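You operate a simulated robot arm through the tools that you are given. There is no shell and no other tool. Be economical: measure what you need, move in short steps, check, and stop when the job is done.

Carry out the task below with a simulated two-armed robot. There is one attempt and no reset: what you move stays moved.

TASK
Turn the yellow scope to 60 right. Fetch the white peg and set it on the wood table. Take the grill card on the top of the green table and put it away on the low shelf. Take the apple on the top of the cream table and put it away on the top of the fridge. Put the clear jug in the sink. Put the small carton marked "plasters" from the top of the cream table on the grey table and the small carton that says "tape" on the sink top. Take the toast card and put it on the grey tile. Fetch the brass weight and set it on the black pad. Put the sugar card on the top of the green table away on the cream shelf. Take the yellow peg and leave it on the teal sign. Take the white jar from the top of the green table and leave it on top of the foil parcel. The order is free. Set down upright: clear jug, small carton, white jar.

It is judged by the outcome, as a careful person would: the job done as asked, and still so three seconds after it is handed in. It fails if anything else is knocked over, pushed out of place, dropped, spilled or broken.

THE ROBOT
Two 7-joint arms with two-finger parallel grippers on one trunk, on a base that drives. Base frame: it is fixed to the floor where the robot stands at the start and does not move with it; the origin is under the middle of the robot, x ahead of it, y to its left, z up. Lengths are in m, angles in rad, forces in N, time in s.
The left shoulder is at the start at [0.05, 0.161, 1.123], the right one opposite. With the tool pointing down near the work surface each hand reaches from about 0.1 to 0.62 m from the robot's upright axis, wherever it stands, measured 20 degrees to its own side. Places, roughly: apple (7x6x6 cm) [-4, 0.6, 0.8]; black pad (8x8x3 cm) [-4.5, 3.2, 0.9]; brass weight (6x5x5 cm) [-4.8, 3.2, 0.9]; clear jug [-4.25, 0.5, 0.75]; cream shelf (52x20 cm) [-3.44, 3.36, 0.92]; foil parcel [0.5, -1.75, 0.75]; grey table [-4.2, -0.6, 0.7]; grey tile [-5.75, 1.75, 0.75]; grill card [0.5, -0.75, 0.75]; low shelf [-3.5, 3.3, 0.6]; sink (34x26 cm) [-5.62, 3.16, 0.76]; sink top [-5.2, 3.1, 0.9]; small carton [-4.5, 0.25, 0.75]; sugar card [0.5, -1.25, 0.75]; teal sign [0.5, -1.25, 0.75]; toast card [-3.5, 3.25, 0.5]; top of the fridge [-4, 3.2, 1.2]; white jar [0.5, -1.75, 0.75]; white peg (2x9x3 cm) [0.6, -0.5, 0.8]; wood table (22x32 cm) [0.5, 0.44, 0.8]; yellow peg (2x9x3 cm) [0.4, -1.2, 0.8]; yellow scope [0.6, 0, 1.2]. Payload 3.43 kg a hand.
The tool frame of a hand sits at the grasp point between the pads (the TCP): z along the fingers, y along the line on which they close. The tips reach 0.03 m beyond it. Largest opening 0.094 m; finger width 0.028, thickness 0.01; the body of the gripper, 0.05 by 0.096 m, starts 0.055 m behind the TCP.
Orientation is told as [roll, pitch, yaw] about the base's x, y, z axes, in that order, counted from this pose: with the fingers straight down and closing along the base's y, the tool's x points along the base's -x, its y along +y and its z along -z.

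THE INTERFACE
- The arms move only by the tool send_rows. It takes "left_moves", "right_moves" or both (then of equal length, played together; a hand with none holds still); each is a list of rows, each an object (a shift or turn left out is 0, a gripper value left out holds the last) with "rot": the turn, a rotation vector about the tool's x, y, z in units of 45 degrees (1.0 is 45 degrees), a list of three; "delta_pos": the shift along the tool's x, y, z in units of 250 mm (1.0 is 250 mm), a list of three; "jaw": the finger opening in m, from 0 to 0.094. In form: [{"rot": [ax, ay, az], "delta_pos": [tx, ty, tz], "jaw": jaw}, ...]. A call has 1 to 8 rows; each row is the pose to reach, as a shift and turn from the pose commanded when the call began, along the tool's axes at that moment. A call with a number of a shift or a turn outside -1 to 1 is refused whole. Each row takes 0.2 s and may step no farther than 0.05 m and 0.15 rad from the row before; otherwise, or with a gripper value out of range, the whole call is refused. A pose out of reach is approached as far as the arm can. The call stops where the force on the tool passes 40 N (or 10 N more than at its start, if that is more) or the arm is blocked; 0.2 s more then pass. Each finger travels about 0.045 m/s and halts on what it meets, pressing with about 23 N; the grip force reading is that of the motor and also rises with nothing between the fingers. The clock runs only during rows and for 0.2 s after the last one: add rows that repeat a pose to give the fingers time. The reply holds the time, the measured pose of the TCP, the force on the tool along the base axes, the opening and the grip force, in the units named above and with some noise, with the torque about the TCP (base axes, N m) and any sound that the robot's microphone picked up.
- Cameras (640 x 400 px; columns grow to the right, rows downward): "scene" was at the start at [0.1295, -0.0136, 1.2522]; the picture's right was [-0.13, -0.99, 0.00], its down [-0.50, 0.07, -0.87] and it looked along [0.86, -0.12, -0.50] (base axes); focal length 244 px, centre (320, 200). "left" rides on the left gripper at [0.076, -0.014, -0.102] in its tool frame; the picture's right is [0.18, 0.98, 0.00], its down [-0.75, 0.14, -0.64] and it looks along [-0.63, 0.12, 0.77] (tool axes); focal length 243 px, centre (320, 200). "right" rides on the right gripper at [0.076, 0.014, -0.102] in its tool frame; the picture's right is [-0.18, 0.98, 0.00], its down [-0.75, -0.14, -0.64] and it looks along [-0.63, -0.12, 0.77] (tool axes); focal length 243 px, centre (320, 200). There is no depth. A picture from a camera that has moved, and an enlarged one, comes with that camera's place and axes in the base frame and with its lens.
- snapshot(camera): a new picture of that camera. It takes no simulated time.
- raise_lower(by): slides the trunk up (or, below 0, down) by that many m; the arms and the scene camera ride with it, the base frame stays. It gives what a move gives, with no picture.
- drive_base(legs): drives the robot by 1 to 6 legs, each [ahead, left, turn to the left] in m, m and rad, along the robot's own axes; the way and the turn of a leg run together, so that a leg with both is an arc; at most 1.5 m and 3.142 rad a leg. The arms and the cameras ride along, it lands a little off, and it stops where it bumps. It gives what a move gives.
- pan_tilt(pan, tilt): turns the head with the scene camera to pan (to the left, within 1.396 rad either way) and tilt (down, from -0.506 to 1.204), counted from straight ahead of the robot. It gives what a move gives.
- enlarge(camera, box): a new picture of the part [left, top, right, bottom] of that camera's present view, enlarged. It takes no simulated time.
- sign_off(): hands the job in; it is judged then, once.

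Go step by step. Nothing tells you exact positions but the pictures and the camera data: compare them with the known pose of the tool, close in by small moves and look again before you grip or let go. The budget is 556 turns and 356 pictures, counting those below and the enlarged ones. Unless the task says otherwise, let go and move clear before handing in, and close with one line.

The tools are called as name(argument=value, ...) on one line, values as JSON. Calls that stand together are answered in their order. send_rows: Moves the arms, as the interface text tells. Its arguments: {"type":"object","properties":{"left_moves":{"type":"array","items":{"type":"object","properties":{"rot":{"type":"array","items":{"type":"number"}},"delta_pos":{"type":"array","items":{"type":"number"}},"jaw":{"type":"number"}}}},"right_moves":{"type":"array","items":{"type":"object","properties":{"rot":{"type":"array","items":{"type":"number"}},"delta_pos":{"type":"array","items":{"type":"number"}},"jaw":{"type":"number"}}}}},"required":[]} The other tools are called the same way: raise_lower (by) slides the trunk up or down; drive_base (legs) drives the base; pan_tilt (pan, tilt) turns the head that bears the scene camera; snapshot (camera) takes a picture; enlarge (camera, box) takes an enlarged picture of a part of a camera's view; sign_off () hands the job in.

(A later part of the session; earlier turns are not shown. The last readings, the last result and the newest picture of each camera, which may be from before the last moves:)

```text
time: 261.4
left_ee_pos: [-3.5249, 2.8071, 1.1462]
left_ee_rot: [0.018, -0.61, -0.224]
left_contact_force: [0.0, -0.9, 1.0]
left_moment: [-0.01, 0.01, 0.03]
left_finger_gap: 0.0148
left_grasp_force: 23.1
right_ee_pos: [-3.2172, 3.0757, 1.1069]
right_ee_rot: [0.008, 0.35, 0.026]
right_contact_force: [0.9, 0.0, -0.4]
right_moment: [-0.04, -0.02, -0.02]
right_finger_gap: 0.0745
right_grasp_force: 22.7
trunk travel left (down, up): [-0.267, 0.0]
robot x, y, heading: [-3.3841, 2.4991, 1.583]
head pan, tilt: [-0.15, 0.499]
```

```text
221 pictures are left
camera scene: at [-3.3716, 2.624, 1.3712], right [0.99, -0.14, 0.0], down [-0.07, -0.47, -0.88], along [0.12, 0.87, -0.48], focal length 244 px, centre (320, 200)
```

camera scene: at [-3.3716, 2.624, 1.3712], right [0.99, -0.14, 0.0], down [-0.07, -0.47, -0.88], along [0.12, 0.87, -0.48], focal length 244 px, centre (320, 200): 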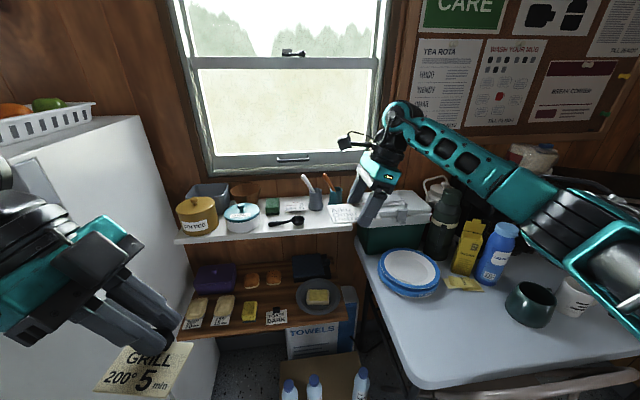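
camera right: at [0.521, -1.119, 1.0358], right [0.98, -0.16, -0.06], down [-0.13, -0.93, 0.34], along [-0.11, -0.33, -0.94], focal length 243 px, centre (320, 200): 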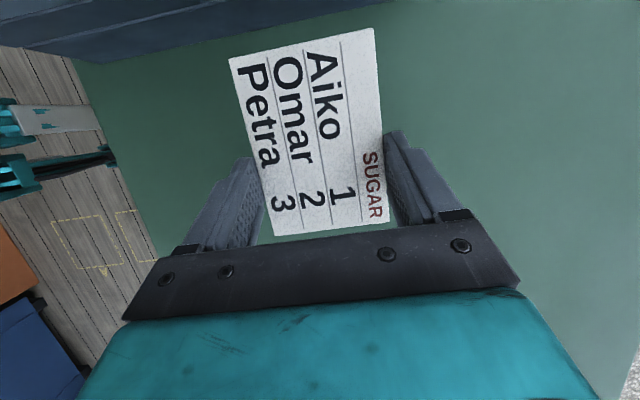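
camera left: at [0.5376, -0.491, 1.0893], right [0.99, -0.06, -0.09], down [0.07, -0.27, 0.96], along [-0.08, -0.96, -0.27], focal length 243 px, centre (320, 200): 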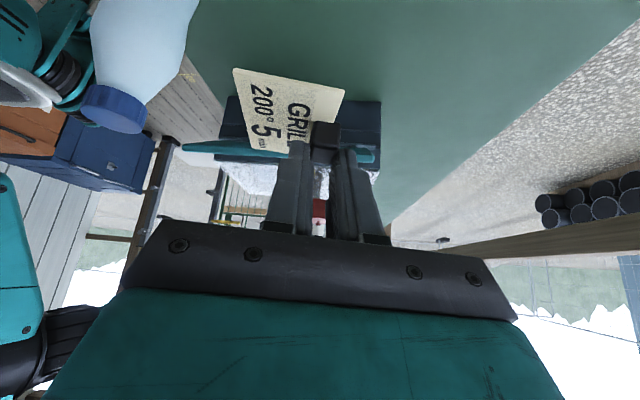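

enlarge(camera="scene", box=[230, 160, 370, 250])

enlarge(camera="scene", box=[160, 230, 360, 360])

```text
4.44 times, centred on (300, 205) of scene
camera zoom: at [-3.3716, 2.624, 1.3712], right [0.99, -0.14, 0.0], down [-0.07, -0.47, -0.88], along [0.12, 0.87, -0.48], focal length 1084 px, centre (409, 178)
```

zoom: 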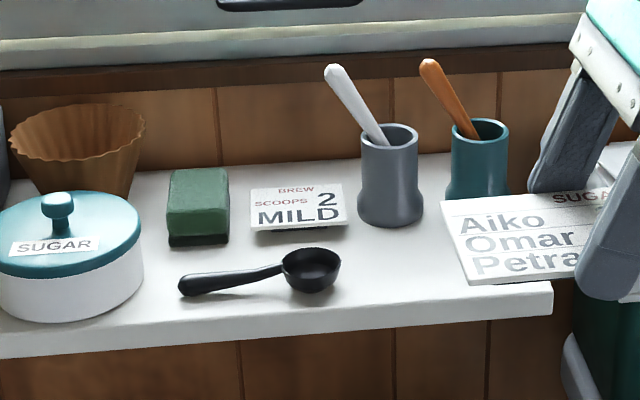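

```text
3.08 times, centred on (260, 295) of scene
camera zoom: at [-3.3716, 2.624, 1.3712], right [0.99, -0.14, 0.0], down [-0.07, -0.47, -0.88], along [0.12, 0.87, -0.48], focal length 751 px, centre (505, -92)
```

zoom: 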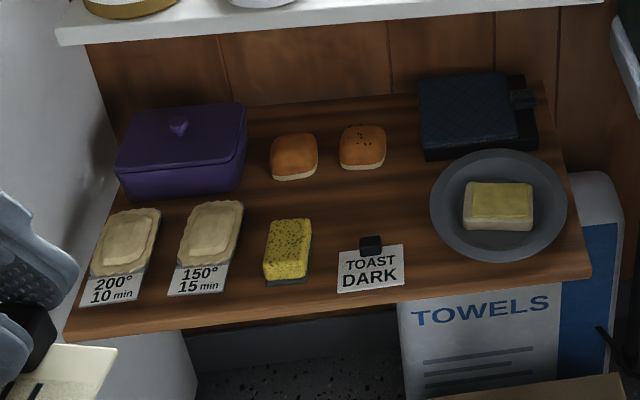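

drive_base(legs=[[0.23, 0, -0.013]])

snapshot(camera="scene")

snapshot(camera="right")

```text
time: 263.0
left_ee_pos: [-3.5251, 3.0082, 1.1462]
left_ee_rot: [0.019, -0.609, -0.232]
left_contact_force: [0.1, -0.2, 0.0]
left_moment: [0.02, 0.01, 0.0]
left_finger_gap: 0.0151
left_grasp_force: 22.7
right_ee_pos: [-3.214, 3.2762, 1.1081]
right_ee_rot: [0.008, 0.35, 0.02]
right_contact_force: [0.5, 0.2, 0.7]
right_moment: [0.02, 0.0, 0.01]
right_finger_gap: 0.0742
right_grasp_force: 22.7
trunk travel left (down, up): [-0.267, 0.0]
robot x, y, heading: [-3.3863, 2.695, 1.571]
head pan, tilt: [-0.15, 0.499]
stopped in leg 1: the robot was blocked; the commanded pose is now the measured one
```

```text
218 pictures are left
camera scene: at [-3.3726, 2.8252, 1.3711], right [0.99, -0.14, 0.0], down [-0.07, -0.47, -0.88], along [0.13, 0.87, -0.48], focal length 244 px, centre (320, 200)
```

scene: 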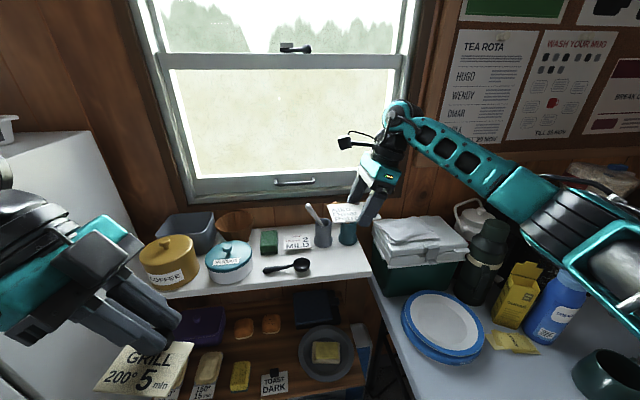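

```text
217 pictures are left
camera right: at [-3.2509, 3.2886, 1.2306], right [0.16, 0.99, -0.06], down [0.93, -0.13, 0.34], along [0.33, -0.11, -0.94], focal length 243 px, centre (320, 200)
```

right: 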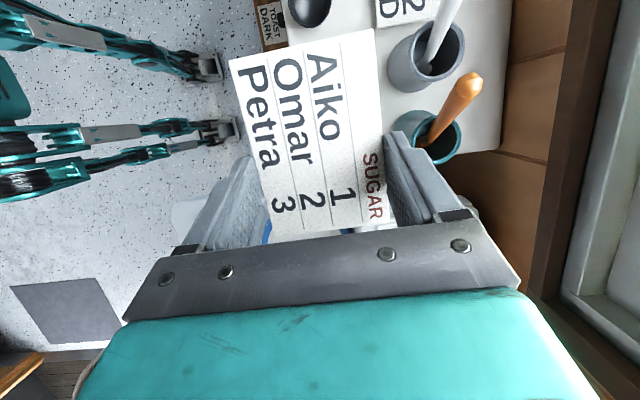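

Blocked slightly early. I look around at what is touching.

pan_tilt(pan=-0.9, tilt=0.8)

snapshot(camera="scene")

pan_tilt(pan=0.9, tilt=0.8)

snapshot(camera="scene")

pan_tilt(pan=0.0, tilt=1.1)

snapshot(camera="scene")

```text
time: 264.1
left_ee_pos: [-3.5256, 3.0086, 1.1453]
left_ee_rot: [0.018, -0.609, -0.232]
left_contact_force: [-0.5, -0.1, 0.0]
left_moment: [-0.01, 0.0, -0.03]
left_finger_gap: 0.0145
left_grasp_force: 23.1
right_ee_pos: [-3.2154, 3.2763, 1.1079]
right_ee_rot: [0.007, 0.352, 0.019]
right_contact_force: [0.4, 0.3, -0.9]
right_moment: [-0.02, -0.01, -0.02]
right_finger_gap: 0.0743
right_grasp_force: 22.4
trunk travel left (down, up): [-0.267, 0.0]
robot x, y, heading: [-3.3824, 2.6999, 1.578]
head pan, tilt: [-0.901, 0.799]
```

```text
216 pictures are left
camera scene: at [-3.3228, 2.7853, 1.3452], right [0.63, -0.78, 0.0], down [-0.56, -0.45, -0.7], along [0.54, 0.44, -0.72], focal length 244 px, centre (320, 200)
```

scene: 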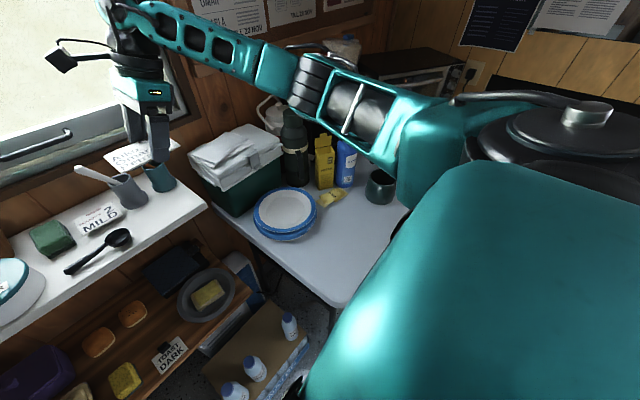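

```text
time: 265.9
left_ee_pos: [-3.525, 3.0073, 1.1466]
left_ee_rot: [0.018, -0.609, -0.232]
left_contact_force: [0.1, -0.1, -0.1]
left_moment: [0.0, 0.02, 0.0]
left_finger_gap: 0.0147
left_grasp_force: 22.8
right_ee_pos: [-3.2157, 3.2775, 1.1076]
right_ee_rot: [0.007, 0.349, 0.021]
right_contact_force: [1.0, -0.7, -0.4]
right_moment: [-0.03, -0.01, 0.01]
right_finger_gap: 0.0741
right_grasp_force: 23.2
trunk travel left (down, up): [-0.267, 0.0]
robot x, y, heading: [-3.3858, 2.6934, 1.572]
head pan, tilt: [0.901, 0.799]
```

```text
215 pictures are left
camera scene: at [-3.4491, 2.7846, 1.3452], right [0.62, 0.79, 0.0], down [0.56, -0.44, -0.7], along [-0.55, 0.43, -0.72], focal length 244 px, centre (320, 200)
```

scene: 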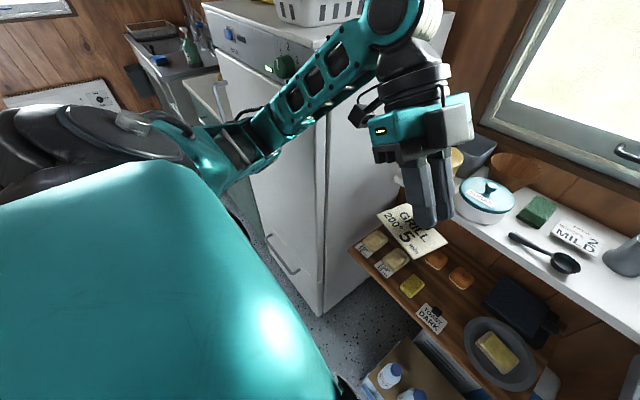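

```text
time: 267.1
left_ee_pos: [-3.5251, 3.0078, 1.1452]
left_ee_rot: [0.019, -0.608, -0.23]
left_contact_force: [0.6, -0.2, -0.5]
left_moment: [0.01, -0.04, -0.01]
left_finger_gap: 0.015
left_grasp_force: 22.7
right_ee_pos: [-3.2143, 3.2756, 1.1085]
right_ee_rot: [0.008, 0.351, 0.018]
right_contact_force: [0.6, -0.3, -0.2]
right_moment: [-0.01, 0.02, 0.01]
right_finger_gap: 0.074
right_grasp_force: 22.9
trunk travel left (down, up): [-0.267, 0.0]
robot x, y, heading: [-3.3851, 2.6975, 1.581]
head pan, tilt: [0.0, 1.1]
```

```text
214 pictures are left
camera scene: at [-3.3861, 2.7979, 1.3235], right [1.0, 0.01, 0.0], down [0.01, -0.89, -0.45], along [0.0, 0.45, -0.89], focal length 244 px, centre (320, 200)
```

scene: 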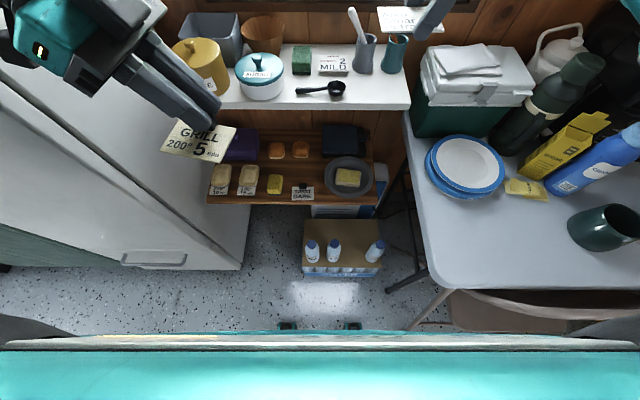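

Most likely the left elbow met the fridge front. I back off a centimetre and reach the last few cm with the right arm.

drive_base(legs=[[-0.012, 0, 0]])

send_rows(right_moves=[{"delta_pos": [0.034, 0.09, 0.012]}, {"delta_pos": [0.068, 0.176, 0.025]}, {"delta_pos": [0.068, 0.176, 0.025]}])

pan_tilt(pan=-0.15, tilt=0.6)

enlarge(camera="scene", box=[250, 150, 410, 260])

snapshot(camera="right")

```text
time: 267.9
left_ee_pos: [-3.5252, 2.9954, 1.1473]
left_ee_rot: [0.02, -0.607, -0.233]
left_contact_force: [0.2, -0.4, -0.5]
left_moment: [-0.01, 0.03, -0.02]
left_finger_gap: 0.0146
left_grasp_force: 22.4
right_ee_pos: [-3.2139, 3.2628, 1.1082]
right_ee_rot: [0.006, 0.352, 0.019]
right_contact_force: [0.3, 0.4, -0.1]
right_moment: [-0.02, 0.0, -0.01]
right_finger_gap: 0.0739
right_grasp_force: 23.0
trunk travel left (down, up): [-0.267, 0.0]
robot x, y, heading: [-3.3864, 2.6858, 1.577]
head pan, tilt: [0.0, 1.1]
```

```text
time: 268.7
left_ee_pos: [-3.5251, 2.9962, 1.1467]
left_ee_rot: [0.021, -0.609, -0.233]
left_contact_force: [-0.4, 1.4, 0.3]
left_moment: [0.01, 0.01, -0.01]
left_finger_gap: 0.0145
left_grasp_force: 23.0
right_ee_pos: [-3.2341, 3.3106, 1.1068]
right_ee_rot: [0.007, 0.352, 0.018]
right_contact_force: [-0.1, -0.1, -0.7]
right_moment: [0.01, 0.01, 0.01]
right_finger_gap: 0.0743
right_grasp_force: 22.8
trunk travel left (down, up): [-0.267, 0.0]
robot x, y, heading: [-3.3855, 2.6863, 1.572]
head pan, tilt: [0.0, 1.1]
```

```text
time: 269.6
left_ee_pos: [-3.5261, 2.997, 1.1466]
left_ee_rot: [0.019, -0.608, -0.231]
left_contact_force: [0.0, 0.8, -1.2]
left_moment: [0.0, -0.02, -0.02]
left_finger_gap: 0.0147
left_grasp_force: 23.0
right_ee_pos: [-3.2327, 3.3098, 1.1082]
right_ee_rot: [0.008, 0.35, 0.019]
right_contact_force: [-0.4, 0.5, -0.8]
right_moment: [-0.04, 0.01, 0.0]
right_finger_gap: 0.0741
right_grasp_force: 23.0
trunk travel left (down, up): [-0.267, 0.0]
robot x, y, heading: [-3.3852, 2.6837, 1.578]
head pan, tilt: [-0.15, 0.6]
```

```text
3.64 times, centred on (330, 205) of scene
camera zoom: at [-3.3729, 2.8103, 1.362], right [0.99, -0.14, 0.0], down [-0.08, -0.56, -0.82], along [0.12, 0.82, -0.57], focal length 887 px, centre (284, 182)
```

zoom: 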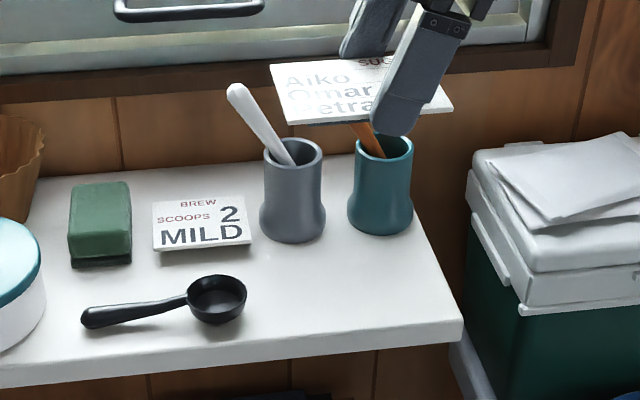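

```text
212 pictures are left
camera right: at [-3.27, 3.3217, 1.2307], right [0.16, 0.99, -0.06], down [0.93, -0.13, 0.34], along [0.33, -0.11, -0.94], focal length 243 px, centre (320, 200)
```

right: 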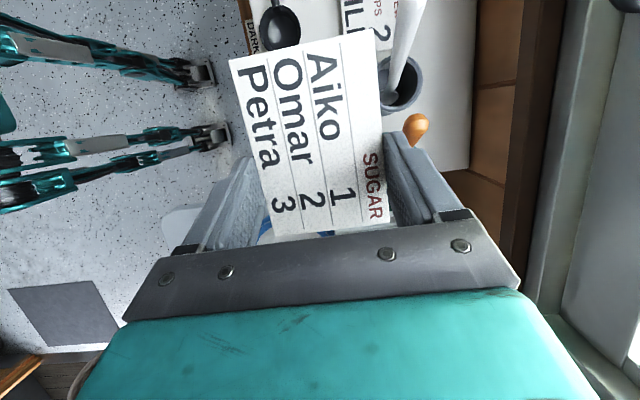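

Target spot is clear: ladle to the left, jars behind. I lower the card.

send_rows(right_moves=[{"delta_pos": [-0.045, -0.02, 0.125]}, {"delta_pos": [-0.09, -0.02, 0.25]}, {"delta_pos": [-0.135, -0.02, 0.375]}, {"delta_pos": [-0.175, -0.02, 0.48]}])

enlarge(camera="scene", box=[270, 170, 390, 260])

snapshot(camera="right")

```text
time: 270.6
left_ee_pos: [-3.5262, 2.9956, 1.1456]
left_ee_rot: [0.018, -0.61, -0.232]
left_contact_force: [-0.6, 0.4, -0.1]
left_moment: [0.0, -0.02, 0.01]
left_finger_gap: 0.0146
left_grasp_force: 22.9
right_ee_pos: [-3.2338, 3.3047, 0.9801]
right_ee_rot: [0.007, 0.351, 0.02]
right_contact_force: [-0.4, -1.6, -0.6]
right_moment: [0.01, 0.0, 0.02]
right_finger_gap: 0.0738
right_grasp_force: 23.1
trunk travel left (down, up): [-0.267, 0.0]
robot x, y, heading: [-3.3871, 2.682, 1.578]
head pan, tilt: [-0.15, 0.6]
```

```text
4.44 times, centred on (330, 215) of scene
camera zoom: at [-3.3729, 2.8104, 1.3621], right [0.99, -0.14, 0.0], down [-0.08, -0.56, -0.82], along [0.12, 0.82, -0.57], focal length 1084 px, centre (276, 133)
```

zoom: 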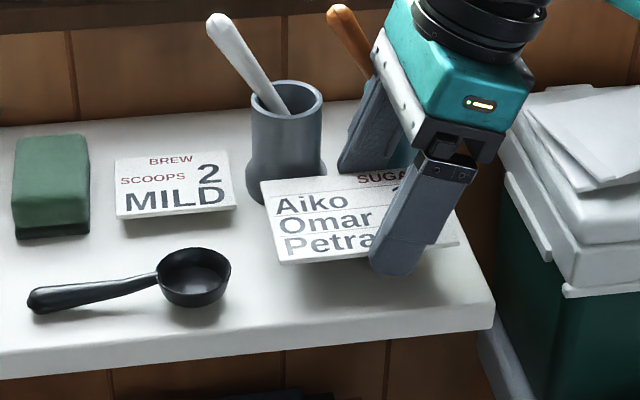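

```text
210 pictures are left
camera right: at [-3.2707, 3.3171, 1.1027], right [0.16, 0.99, -0.06], down [0.93, -0.13, 0.34], along [0.33, -0.11, -0.94], focal length 243 px, centre (320, 200)
```

right: 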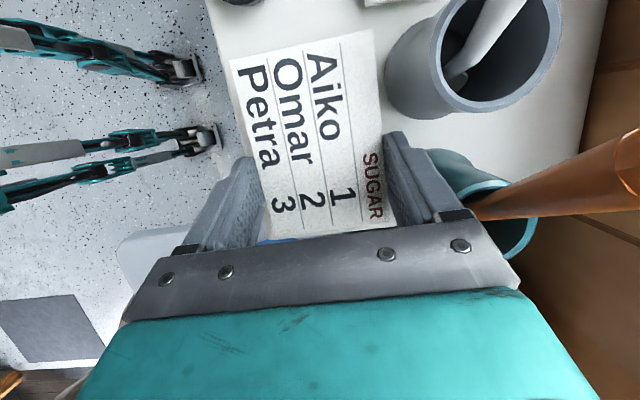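

send_rows(right_moves=[{"delta_pos": [-0.018, -0.008, 0.05]}, {"delta_pos": [-0.03, -0.008, 0.085]}, {"delta_pos": [-0.034, -0.008, 0.095]}, {"delta_pos": [-0.037, -0.008, 0.102]}])

enlarge(camera="scene", box=[270, 170, 390, 260])

```text
time: 271.5
left_ee_pos: [-3.5244, 2.9953, 1.1464]
left_ee_rot: [0.022, -0.609, -0.236]
left_contact_force: [0.6, 0.3, 0.3]
left_moment: [-0.01, -0.02, -0.06]
left_finger_gap: 0.0148
left_grasp_force: 23.3
right_ee_pos: [-3.2328, 3.3051, 0.9645]
right_ee_rot: [0.017, 0.36, 0.022]
right_contact_force: [1.9, -6.6, 14.6]
right_moment: [-0.86, -0.11, 0.13]
right_finger_gap: 0.0743
right_grasp_force: 22.6
trunk travel left (down, up): [-0.267, 0.0]
robot x, y, heading: [-3.3877, 2.6854, 1.583]
head pan, tilt: [-0.15, 0.6]
stopped in row 4 (right hand): the force on the tool passed its limit at 42 N (the readings are from after the stop); the commanded pose is now the measured one
```

```text
4.44 times, centred on (330, 215) of scene
camera zoom: at [-3.3728, 2.8088, 1.3621], right [0.99, -0.15, 0.0], down [-0.08, -0.56, -0.83], along [0.12, 0.82, -0.56], focal length 1084 px, centre (276, 133)
```

zoom: 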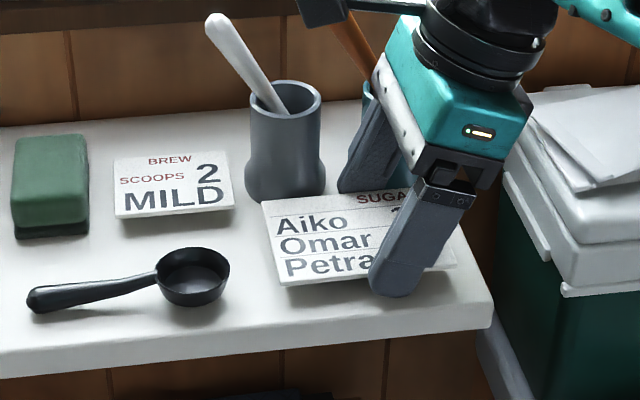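

send_rows(right_moves=[{"delta_pos": [0.002, 0, -0.004]}, {"delta_pos": [0.002, 0, -0.004], "jaw": 0.08}, {"delta_pos": [0.002, 0, -0.004], "jaw": 0.085}, {"delta_pos": [0.002, 0, -0.004], "jaw": 0.085}])

snapshot(camera="right")

enlarge(camera="scene", box=[270, 170, 390, 260])

```text
time: 272.5
left_ee_pos: [-3.5246, 2.9949, 1.1467]
left_ee_rot: [0.018, -0.609, -0.234]
left_contact_force: [0.1, -0.5, -0.7]
left_moment: [0.02, -0.04, 0.01]
left_finger_gap: 0.0147
left_grasp_force: 23.2
right_ee_pos: [-3.2323, 3.3051, 0.9643]
right_ee_rot: [0.02, 0.356, 0.021]
right_contact_force: [2.3, 11.6, 15.7]
right_moment: [-0.26, -0.2, 0.09]
right_finger_gap: 0.0781
right_grasp_force: 0.0
trunk travel left (down, up): [-0.267, 0.0]
robot x, y, heading: [-3.3837, 2.685, 1.574]
head pan, tilt: [-0.15, 0.6]
```

```text
208 pictures are left
camera right: at [-3.2688, 3.3163, 1.0872], right [0.16, 0.99, -0.04], down [0.93, -0.14, 0.34], along [0.32, -0.1, -0.94], focal length 243 px, centre (320, 200)
```

right: 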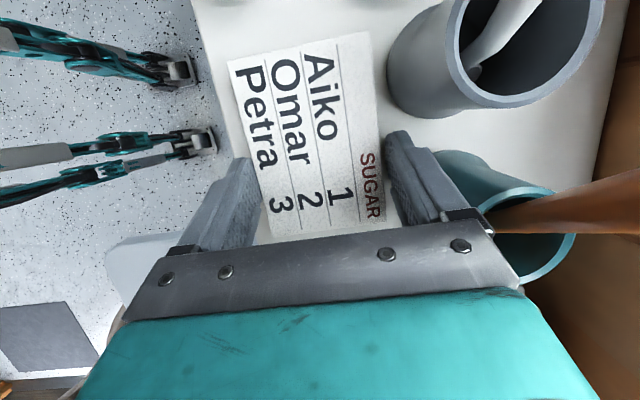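

```text
4.44 times, centred on (330, 215) of scene
camera zoom: at [-3.3728, 2.81, 1.3622], right [0.99, -0.14, 0.0], down [-0.08, -0.56, -0.83], along [0.12, 0.82, -0.56], focal length 1084 px, centre (276, 133)
```

zoom: 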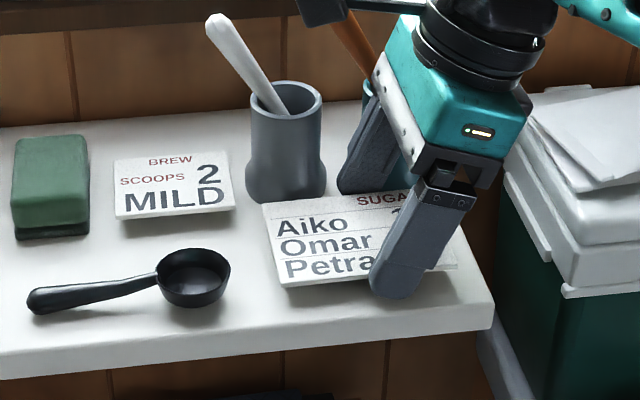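

The card is free, with tips still pressing on the shelf. I hold the opening and lift straight up.

send_rows(right_moves=[{"delta_pos": [0.008, -0.006, -0.02], "jaw": 0.08}, {"delta_pos": [0.025, -0.006, -0.065], "jaw": 0.08}, {"delta_pos": [0.05, -0.006, -0.135], "jaw": 0.08}, {"delta_pos": [0.1, -0.006, -0.275], "jaw": 0.08}, {"delta_pos": [0.16, -0.006, -0.43], "jaw": 0.08}])

enlarge(camera="scene", box=[250, 150, 410, 260])

```text
time: 273.7
left_ee_pos: [-3.5254, 2.9963, 1.1467]
left_ee_rot: [0.02, -0.609, -0.235]
left_contact_force: [0.3, -0.3, -0.4]
left_moment: [0.0, 0.01, 0.02]
left_finger_gap: 0.0146
left_grasp_force: 23.4
right_ee_pos: [-3.2325, 3.2975, 1.078]
right_ee_rot: [0.017, 0.356, 0.022]
right_contact_force: [-0.2, -0.4, 0.0]
right_moment: [-0.02, 0.0, 0.0]
right_finger_gap: 0.08
right_grasp_force: 0.0
trunk travel left (down, up): [-0.267, 0.0]
robot x, y, heading: [-3.3863, 2.6838, 1.573]
head pan, tilt: [-0.15, 0.6]
```

```text
3.64 times, centred on (330, 205) of scene
camera zoom: at [-3.3729, 2.8098, 1.3621], right [0.99, -0.14, 0.0], down [-0.08, -0.56, -0.83], along [0.12, 0.82, -0.56], focal length 887 px, centre (284, 182)
```

zoom: 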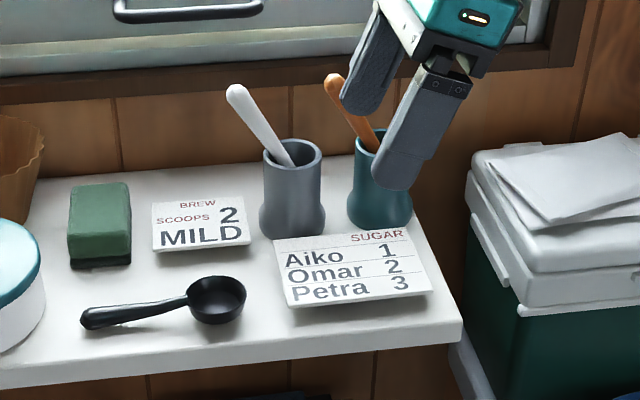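

Sugar card is placed. I withdraw the right hand and reorient it to point ahead, tilted, for the toast card.

send_rows(right_moves=[{"delta_pos": [0, -0.19, 0]}, {"delta_pos": [0, -0.38, 0]}, {"delta_pos": [0, -0.57, 0], "rot": [0, -0.15, 0]}, {"delta_pos": [0, -0.76, 0], "rot": [0, -0.3, 0]}, {"delta_pos": [0, -0.95, 0], "rot": [0, -0.45, 0]}])

drive_base(legs=[[-0.3, 0, 0]])

send_rows(right_moves=[{"rot": [0, 0, -0.18]}, {"rot": [0, 0, -0.36]}, {"rot": [0, 0, -0.54]}, {"rot": [0, 0, -0.72]}, {"rot": [0, 0, -0.9]}, {"rot": [0, 0, -1.0]}])

send_rows(right_moves=[{"rot": [0, 0, -0.18]}, {"rot": [0, 0, -0.36]}, {"rot": [0, 0, -0.54]}, {"rot": [0, 0, -0.72]}, {"rot": [0, 0, -0.9]}, {"rot": [0, 0, -0.96]}])

raise_lower(by=-0.2)

pan_tilt(pan=0, tilt=0.5)

snapshot(camera="scene")

```text
time: 274.9
left_ee_pos: [-3.5245, 2.9962, 1.1459]
left_ee_rot: [0.02, -0.61, -0.233]
left_contact_force: [0.3, -0.1, 0.5]
left_moment: [-0.02, -0.01, -0.04]
left_finger_gap: 0.0147
left_grasp_force: 23.5
right_ee_pos: [-3.2276, 3.0646, 1.0731]
right_ee_rot: [0.016, 0.0, 0.013]
right_contact_force: [0.6, 0.4, 0.4]
right_moment: [0.02, 0.03, 0.0]
right_finger_gap: 0.08
right_grasp_force: 0.1
trunk travel left (down, up): [-0.267, 0.0]
robot x, y, heading: [-3.3885, 2.681, 1.58]
head pan, tilt: [-0.15, 0.6]
```

```text
time: 276.9
left_ee_pos: [-3.5239, 2.7078, 1.1462]
left_ee_rot: [0.021, -0.609, -0.229]
left_contact_force: [-0.9, -0.7, -0.3]
left_moment: [0.0, 0.03, -0.01]
left_finger_gap: 0.0147
left_grasp_force: 22.7
right_ee_pos: [-3.227, 2.7792, 1.0739]
right_ee_rot: [0.015, 0.003, 0.018]
right_contact_force: [0.0, -0.5, 0.3]
right_moment: [0.05, 0.0, -0.01]
right_finger_gap: 0.0802
right_grasp_force: 0.1
trunk travel left (down, up): [-0.267, 0.0]
robot x, y, heading: [-3.3838, 2.3937, 1.583]
head pan, tilt: [-0.15, 0.6]
```

```text
time: 278.3
left_ee_pos: [-3.524, 2.7097, 1.1465]
left_ee_rot: [0.019, -0.609, -0.228]
left_contact_force: [-0.1, 0.8, -0.1]
left_moment: [0.03, 0.05, 0.04]
left_finger_gap: 0.0148
left_grasp_force: 23.3
right_ee_pos: [-3.2287, 2.7794, 1.0738]
right_ee_rot: [0.012, -0.009, 0.807]
right_contact_force: [-0.4, 1.1, 0.5]
right_moment: [-0.01, 0.03, 0.0]
right_finger_gap: 0.0801
right_grasp_force: 0.0
trunk travel left (down, up): [-0.267, 0.0]
robot x, y, heading: [-3.3828, 2.3938, 1.579]
head pan, tilt: [-0.15, 0.6]
```

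```text
time: 279.7
left_ee_pos: [-3.5248, 2.7093, 1.1467]
left_ee_rot: [0.019, -0.61, -0.229]
left_contact_force: [0.5, 0.5, -0.5]
left_moment: [-0.03, -0.01, 0.02]
left_finger_gap: 0.0147
left_grasp_force: 22.8
right_ee_pos: [-3.2263, 2.7803, 1.0723]
right_ee_rot: [0.003, -0.015, 1.561]
right_contact_force: [-0.7, 0.6, -0.2]
right_moment: [-0.01, 0.02, -0.01]
right_finger_gap: 0.0799
right_grasp_force: 0.0
trunk travel left (down, up): [-0.267, 0.0]
robot x, y, heading: [-3.3859, 2.3989, 1.583]
head pan, tilt: [-0.15, 0.6]
```

```text
time: 281.9
left_ee_pos: [-3.524, 2.7094, 0.9457]
left_ee_rot: [0.019, -0.607, -0.228]
left_contact_force: [-0.4, 0.3, 0.3]
left_moment: [0.01, -0.02, -0.02]
left_finger_gap: 0.0149
left_grasp_force: 23.3
right_ee_pos: [-3.2261, 2.7802, 0.8727]
right_ee_rot: [0.003, -0.017, 1.558]
right_contact_force: [-0.2, -1.3, -0.2]
right_moment: [0.03, -0.01, 0.01]
right_finger_gap: 0.0798
right_grasp_force: 0.1
trunk travel left (down, up): [-0.067, 0.2]
robot x, y, heading: [-3.3847, 2.3995, 1.582]
head pan, tilt: [-0.15, 0.6]
```

```text
time: 282.6
left_ee_pos: [-3.523, 2.7083, 0.9456]
left_ee_rot: [0.019, -0.61, -0.229]
left_contact_force: [0.0, -0.8, -0.2]
left_moment: [0.03, -0.01, 0.02]
left_finger_gap: 0.0147
left_grasp_force: 22.6
right_ee_pos: [-3.2262, 2.7794, 0.8725]
right_ee_rot: [0.004, -0.015, 1.557]
right_contact_force: [-0.2, 1.4, -1.1]
right_moment: [0.0, 0.02, 0.02]
right_finger_gap: 0.0799
right_grasp_force: 0.1
trunk travel left (down, up): [-0.067, 0.2]
robot x, y, heading: [-3.3805, 2.3967, 1.583]
head pan, tilt: [0.0, 0.499]
```

```text
205 pictures are left
camera scene: at [-3.3844, 2.5274, 1.1712], right [1.0, 0.01, 0.0], down [0.0, -0.48, -0.88], along [-0.01, 0.88, -0.48], focal length 244 px, centre (320, 200)
```

scene: 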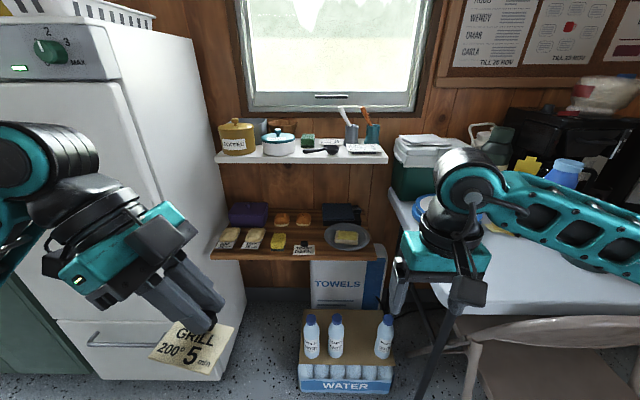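

enlarge(camera="scene", box=[200, 185, 390, 300])

```text
3.37 times, centred on (295, 242) of scene
camera zoom: at [-3.3844, 2.5274, 1.1712], right [1.0, 0.01, 0.0], down [0.0, -0.48, -0.88], along [-0.01, 0.88, -0.48], focal length 822 px, centre (404, 57)
```

zoom: 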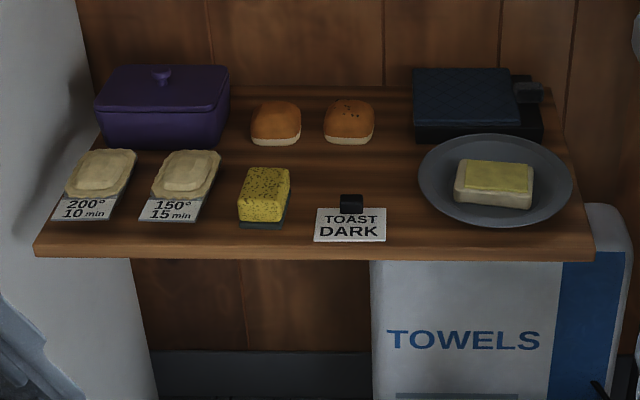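

The toast card's knob is at about (-3.447, 3.207, 0.63). I drive up in front of it and tilt the right hand to point ahead.

drive_base(legs=[[0.2, 0.065, -0.012]])

send_rows(right_moves=[{"rot": [0, 0, -0.033], "jaw": 0.05}, {"rot": [0, -0.18, -0.033], "jaw": 0.045}, {"rot": [0, -0.36, -0.033]}, {"rot": [0, -0.54, -0.033]}, {"rot": [0, -0.7, -0.033]}, {"rot": [0, -0.778, -0.033]}])

snapshot(camera="right")

snapshot(camera="scene")

```text
time: 284.2
left_ee_pos: [-3.5884, 2.9073, 0.9455]
left_ee_rot: [0.019, -0.609, -0.239]
left_contact_force: [-0.2, 0.7, 0.1]
left_moment: [-0.03, -0.02, -0.02]
left_finger_gap: 0.0147
left_grasp_force: 23.0
right_ee_pos: [-3.2883, 2.9752, 0.8723]
right_ee_rot: [0.003, -0.015, 1.547]
right_contact_force: [-0.2, 0.3, -0.3]
right_moment: [-0.02, 0.0, -0.01]
right_finger_gap: 0.0799
right_grasp_force: 0.0
trunk travel left (down, up): [-0.067, 0.2]
robot x, y, heading: [-3.4537, 2.5958, 1.571]
head pan, tilt: [0.0, 0.499]
```

```text
time: 285.6
left_ee_pos: [-3.5885, 2.9081, 0.9466]
left_ee_rot: [0.019, -0.609, -0.241]
left_contact_force: [-0.1, -0.4, 0.3]
left_moment: [-0.02, -0.03, -0.03]
left_finger_gap: 0.0148
left_grasp_force: 23.3
right_ee_pos: [-3.2907, 2.9765, 0.8729]
right_ee_rot: [-0.005, -0.628, 1.574]
right_contact_force: [-0.8, 0.0, 0.3]
right_moment: [0.0, -0.01, 0.0]
right_finger_gap: 0.0449
right_grasp_force: 0.1
trunk travel left (down, up): [-0.067, 0.2]
robot x, y, heading: [-3.4526, 2.5959, 1.573]
head pan, tilt: [0.0, 0.499]
```

```text
203 pictures are left
camera right: at [-3.3039, 2.8533, 0.911], right [-0.98, 0.15, 0.1], down [0.14, 0.23, 0.96], along [0.12, 0.96, -0.25], focal length 243 px, centre (320, 200)
```

right: 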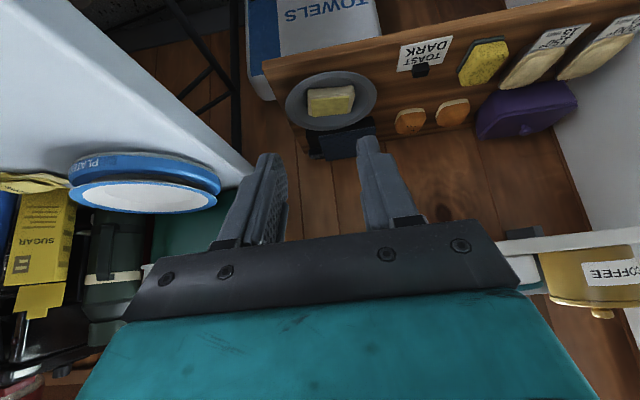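

```text
202 pictures are left
camera scene: at [-3.4498, 2.7246, 1.1712], right [1.0, 0.0, 0.0], down [0.0, -0.48, -0.88], along [0.0, 0.88, -0.48], focal length 244 px, centre (320, 200)
```

scene: 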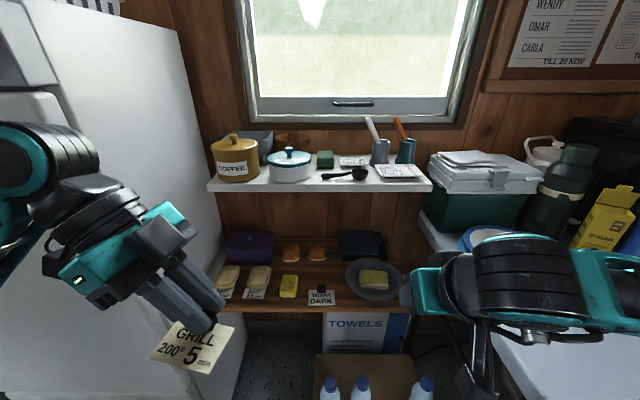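

send_rows(right_moves=[{"delta_pos": [0.0, 0.15, 0.1]}, {"delta_pos": [0.0, 0.3, 0.2]}, {"delta_pos": [-0.03, 0.45, 0.32]}, {"delta_pos": [-0.07, 0.56, 0.48]}, {"delta_pos": [-0.11, 0.618, 0.64]}, {"delta_pos": [-0.14, 0.618, 0.8]}, {"delta_pos": [-0.179, 0.618, 0.961]}])

snapshot(camera="right")

enlarge(camera="scene", box=[250, 220, 400, 340])

```text
time: 287.2
left_ee_pos: [-3.5878, 2.9081, 0.9467]
left_ee_rot: [0.02, -0.608, -0.239]
left_contact_force: [-0.5, 0.6, -0.1]
left_moment: [0.01, -0.01, -0.01]
left_finger_gap: 0.0146
left_grasp_force: 23.0
right_ee_pos: [-3.4428, 3.1525, 0.7049]
right_ee_rot: [-0.007, -0.627, 1.577]
right_contact_force: [-0.7, -0.2, 0.3]
right_moment: [-0.04, 0.02, 0.02]
right_finger_gap: 0.0449
right_grasp_force: 0.0
trunk travel left (down, up): [-0.067, 0.2]
robot x, y, heading: [-3.4491, 2.596, 1.569]
head pan, tilt: [0.0, 0.499]
```

```text
201 pictures are left
camera right: at [-3.4572, 3.0297, 0.7444], right [-0.98, 0.15, 0.1], down [0.14, 0.23, 0.96], along [0.12, 0.96, -0.25], focal length 243 px, centre (320, 200)
```

right: 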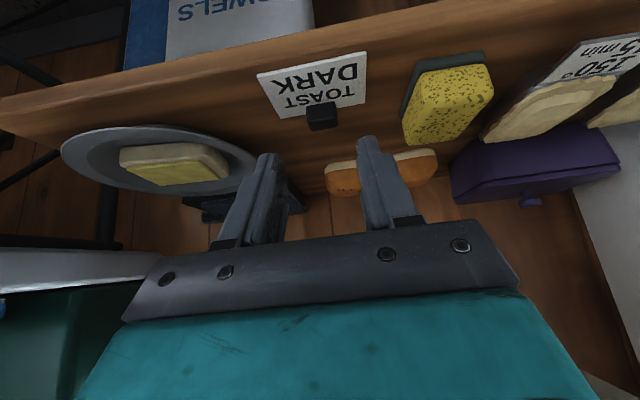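

```text
3.33 times, centred on (325, 280) of scene
camera zoom: at [-3.4498, 2.7247, 1.1712], right [1.0, 0.0, 0.0], down [0.0, -0.48, -0.88], along [0.0, 0.88, -0.48], focal length 813 px, centre (303, -67)
```

zoom: 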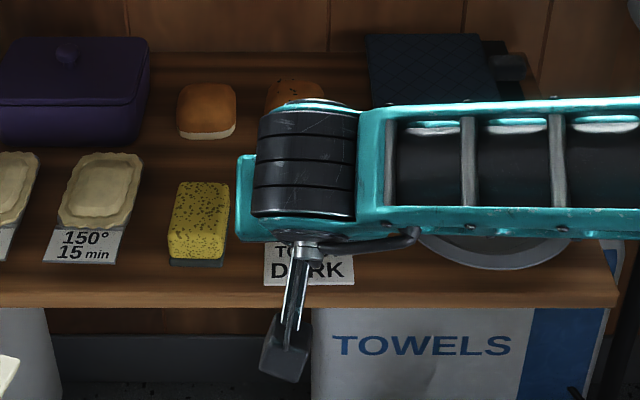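

send_rows(right_moves=[{"delta_pos": [-0.003, 0.007, 0.1]}, {"delta_pos": [-0.003, 0.007, 0.19]}, {"delta_pos": [-0.003, 0.007, 0.225]}])

snapshot(camera="right")

```text
time: 288.0
left_ee_pos: [-3.5863, 2.9089, 0.9459]
left_ee_rot: [0.02, -0.609, -0.24]
left_contact_force: [0.3, -0.8, -0.3]
left_moment: [0.04, -0.01, -0.01]
left_finger_gap: 0.0147
left_grasp_force: 23.4
right_ee_pos: [-3.4447, 3.1863, 0.6578]
right_ee_rot: [-0.009, -0.626, 1.576]
right_contact_force: [-0.2, -0.2, 0.5]
right_moment: [0.01, -0.02, -0.03]
right_finger_gap: 0.0451
right_grasp_force: 0.1
trunk travel left (down, up): [-0.067, 0.2]
robot x, y, heading: [-3.4509, 2.596, 1.574]
head pan, tilt: [0.0, 0.499]
```

```text
199 pictures are left
camera right: at [-3.4592, 3.0632, 0.6972], right [-0.98, 0.15, 0.1], down [0.14, 0.23, 0.96], along [0.12, 0.96, -0.25], focal length 243 px, centre (320, 200)
```

right: 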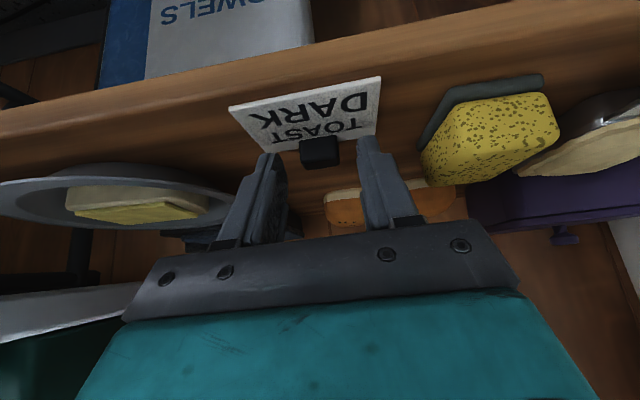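

send_rows(right_moves=[{"delta_pos": [-0.012, 0, 0.024]}, {"delta_pos": [-0.012, 0, 0.024]}, {"delta_pos": [-0.012, 0, 0.024], "jaw": 0.02}, {"delta_pos": [-0.012, 0, 0.024], "jaw": 0.0}, {"delta_pos": [-0.012, 0, 0.024], "jaw": 0.0}, {"delta_pos": [-0.012, 0, 0.024], "jaw": 0.0}])

snapshot(camera="right")

```text
time: 289.4
left_ee_pos: [-3.5873, 2.9086, 0.9465]
left_ee_rot: [0.016, -0.61, -0.24]
left_contact_force: [0.7, -0.4, 0.2]
left_moment: [0.04, -0.01, -0.03]
left_finger_gap: 0.0148
left_grasp_force: 23.0
right_ee_pos: [-3.4451, 3.1911, 0.6557]
right_ee_rot: [-0.007, -0.629, 1.576]
right_contact_force: [1.0, 1.2, 5.2]
right_moment: [0.04, -0.06, 0.02]
right_finger_gap: 0.0226
right_grasp_force: 23.3
trunk travel left (down, up): [-0.067, 0.2]
robot x, y, heading: [-3.451, 2.5929, 1.564]
head pan, tilt: [0.0, 0.499]
```

```text
198 pictures are left
camera right: at [-3.4593, 3.0688, 0.6942], right [-0.98, 0.15, 0.1], down [0.14, 0.23, 0.96], along [0.12, 0.96, -0.25], focal length 243 px, centre (320, 200)
```

right: 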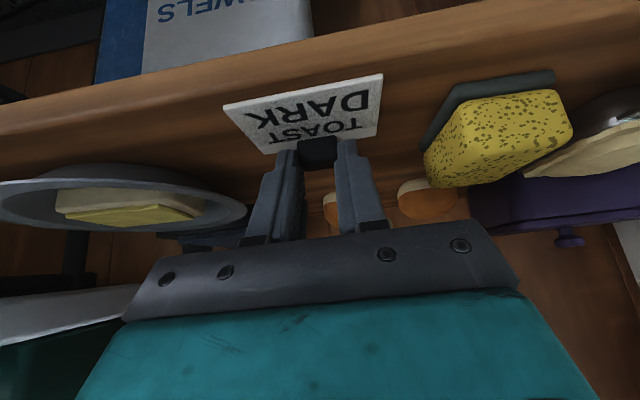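

send_rows(right_moves=[{"delta_pos": [-0.02, 0, -0.03]}, {"delta_pos": [-0.06, 0, -0.08]}, {"delta_pos": [-0.118, 0, -0.162]}, {"delta_pos": [-0.118, 0, -0.162]}])

snapshot(camera="right")

```text
time: 290.4
left_ee_pos: [-3.5874, 2.9072, 0.9457]
left_ee_rot: [0.02, -0.612, -0.241]
left_contact_force: [0.3, 0.0, 0.1]
left_moment: [0.0, 0.02, 0.01]
left_finger_gap: 0.0147
left_grasp_force: 23.3
right_ee_pos: [-3.4453, 3.1928, 0.705]
right_ee_rot: [-0.006, -0.627, 1.574]
right_contact_force: [0.4, 0.1, -0.7]
right_moment: [0.01, 0.02, 0.0]
right_finger_gap: 0.0227
right_grasp_force: 23.1
trunk travel left (down, up): [-0.067, 0.2]
robot x, y, heading: [-3.4497, 2.5948, 1.569]
head pan, tilt: [0.0, 0.499]
```

```text
197 pictures are left
camera right: at [-3.4594, 3.0694, 0.7436], right [-0.98, 0.15, 0.1], down [0.14, 0.23, 0.96], along [0.12, 0.96, -0.25], focal length 243 px, centre (320, 200)
```

right: 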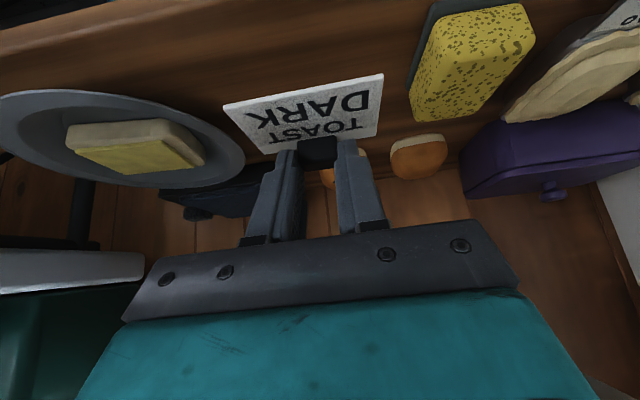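

Toast card held. I withdraw it to the right side.

send_rows(right_moves=[{"delta_pos": [0.1, 0, -0.08]}, {"delta_pos": [0.2, 0, -0.16]}, {"delta_pos": [0.3, -0.04, -0.25]}, {"delta_pos": [0.35, -0.15, -0.37]}, {"delta_pos": [0.35, -0.3, -0.48]}, {"delta_pos": [0.34, -0.42, -0.6]}, {"delta_pos": [0.32, -0.52, -0.74]}, {"delta_pos": [0.3, -0.6, -0.88]}])

snapshot(camera="scene")

enlarge(camera="scene", box=[200, 220, 400, 330])

```text
time: 292.2
left_ee_pos: [-3.5874, 2.9093, 0.9457]
left_ee_rot: [0.021, -0.609, -0.241]
left_contact_force: [0.7, 0.1, -0.3]
left_moment: [0.01, 0.0, 0.0]
left_finger_gap: 0.0148
left_grasp_force: 23.0
right_ee_pos: [-3.2998, 3.0025, 0.8433]
right_ee_rot: [-0.008, -0.627, 1.576]
right_contact_force: [0.9, -0.2, -0.1]
right_moment: [0.01, 0.0, 0.0]
right_finger_gap: 0.0227
right_grasp_force: 22.8
trunk travel left (down, up): [-0.067, 0.2]
robot x, y, heading: [-3.4517, 2.5928, 1.572]
head pan, tilt: [0.0, 0.499]
```

```text
196 pictures are left
camera scene: at [-3.4497, 2.7245, 1.1712], right [1.0, 0.0, 0.0], down [0.0, -0.48, -0.88], along [0.0, 0.88, -0.48], focal length 244 px, centre (320, 200)
```

scene: 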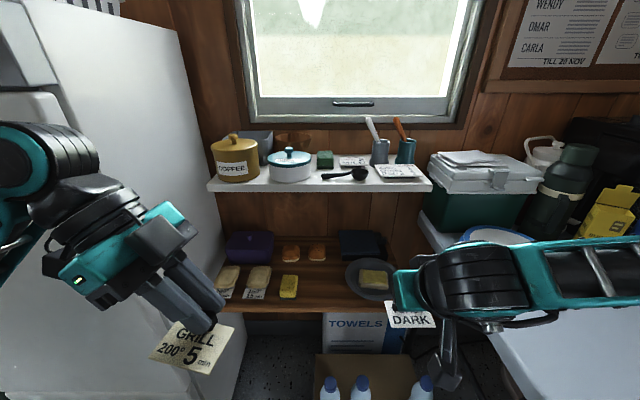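

```text
3.20 times, centred on (300, 275) of scene
camera zoom: at [-3.4497, 2.7245, 1.1712], right [1.0, 0.0, 0.0], down [0.0, -0.48, -0.88], along [0.0, 0.88, -0.48], focal length 781 px, centre (384, -40)
```

zoom: 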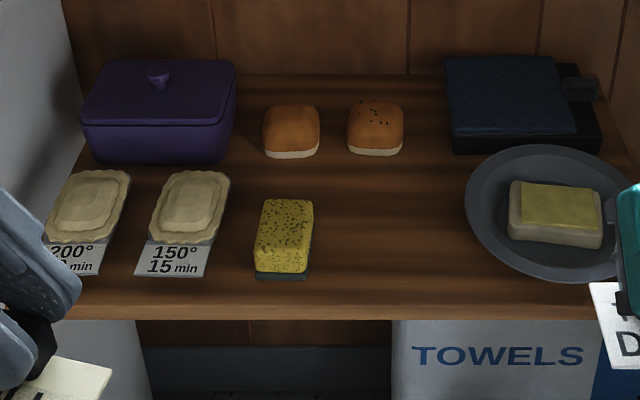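

The freed spot is clear. I swing the left hand to point ahead, keeping the grill card level.

send_rows(left_moves=[{"rot": [-0.09, 0, -0.126]}, {"rot": [-0.18, 0, -0.252]}, {"rot": [-0.27, 0, -0.378]}, {"rot": [-0.36, 0, -0.504]}, {"rot": [-0.44, 0, -0.63]}])

send_rows(left_moves=[{"rot": [-0.09, 0, -0.126]}, {"rot": [-0.18, 0, -0.252]}, {"rot": [-0.27, 0, -0.378]}, {"rot": [-0.36, 0, -0.504]}, {"rot": [-0.44, 0, -0.63]}])

send_rows(left_moves=[{"rot": [-0.09, 0, -0.126]}, {"rot": [-0.18, 0, -0.252]}, {"rot": [-0.27, 0, -0.378]}, {"rot": [-0.36, 0, -0.504]}, {"rot": [-0.43, 0, -0.615]}])

snapshot(camera="left")

snapshot(camera="scene")

```text
time: 293.4
left_ee_pos: [-3.5868, 2.9085, 0.9474]
left_ee_rot: [0.015, -0.619, 0.368]
left_contact_force: [-0.1, -0.1, -0.2]
left_moment: [-0.02, 0.02, 0.02]
left_finger_gap: 0.0146
left_grasp_force: 23.1
right_ee_pos: [-3.2998, 3.0031, 0.8435]
right_ee_rot: [-0.005, -0.625, 1.577]
right_contact_force: [-0.4, 0.3, -0.5]
right_moment: [0.03, -0.01, 0.0]
right_finger_gap: 0.0229
right_grasp_force: 22.7
trunk travel left (down, up): [-0.067, 0.2]
robot x, y, heading: [-3.4497, 2.5938, 1.569]
head pan, tilt: [0.0, 0.499]
```

```text
time: 294.6
left_ee_pos: [-3.5802, 2.9469, 0.9595]
left_ee_rot: [0.007, -0.623, 0.976]
left_contact_force: [-0.1, 0.2, -0.2]
left_moment: [-0.01, 0.0, 0.04]
left_finger_gap: 0.0148
left_grasp_force: 23.0
left hand out of reach, approached as far as the arm can: row 1, 2, 3, 4, 5
right_ee_pos: [-3.3013, 3.004, 0.8422]
right_ee_rot: [-0.006, -0.626, 1.578]
right_contact_force: [0.0, 0.5, -0.8]
right_moment: [0.03, 0.01, 0.04]
right_finger_gap: 0.023
right_grasp_force: 23.1
trunk travel left (down, up): [-0.067, 0.2]
robot x, y, heading: [-3.4481, 2.5944, 1.567]
head pan, tilt: [0.0, 0.499]
```

```text
time: 295.8
left_ee_pos: [-3.582, 2.9475, 0.961]
left_ee_rot: [-0.002, -0.627, 1.573]
left_contact_force: [-0.5, -0.1, -0.5]
left_moment: [-0.01, -0.02, 0.0]
left_finger_gap: 0.0148
left_grasp_force: 22.8
left hand out of reach, approached as far as the arm can: row 1, 2, 3
right_ee_pos: [-3.3007, 3.0029, 0.8434]
right_ee_rot: [-0.006, -0.627, 1.576]
right_contact_force: [-0.2, -0.4, -0.2]
right_moment: [-0.03, -0.02, 0.01]
right_finger_gap: 0.0227
right_grasp_force: 23.0
trunk travel left (down, up): [-0.067, 0.2]
robot x, y, heading: [-3.4497, 2.5981, 1.571]
head pan, tilt: [0.0, 0.499]
```

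```text
194 pictures are left
camera left: at [-3.5687, 2.8255, 0.9999], right [-0.98, -0.15, -0.11], down [-0.14, 0.23, 0.96], along [-0.12, 0.96, -0.25], focal length 243 px, centre (320, 200)
```

left: 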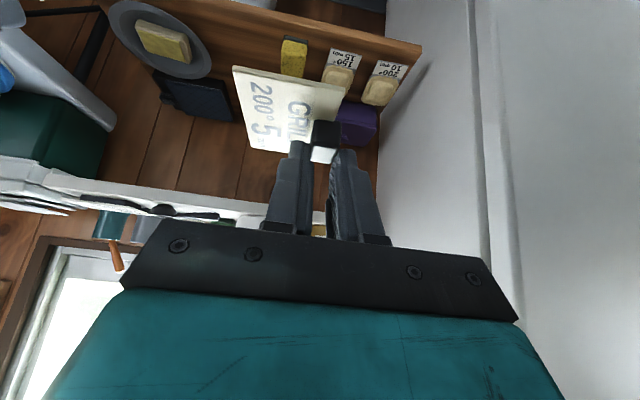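

```text
193 pictures are left
camera scene: at [-3.4497, 2.7246, 1.1712], right [1.0, 0.0, 0.0], down [0.0, -0.48, -0.88], along [0.0, 0.88, -0.48], focal length 244 px, centre (320, 200)
```

scene: 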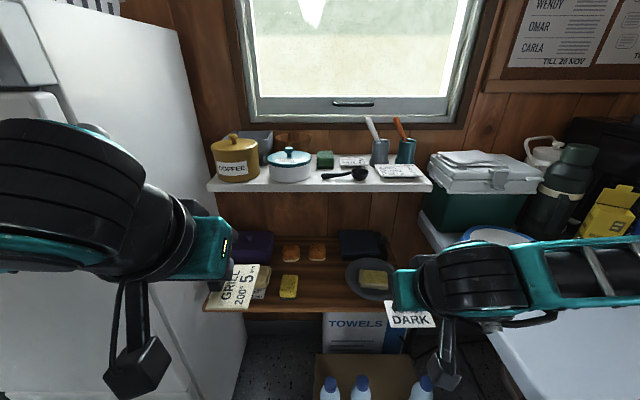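

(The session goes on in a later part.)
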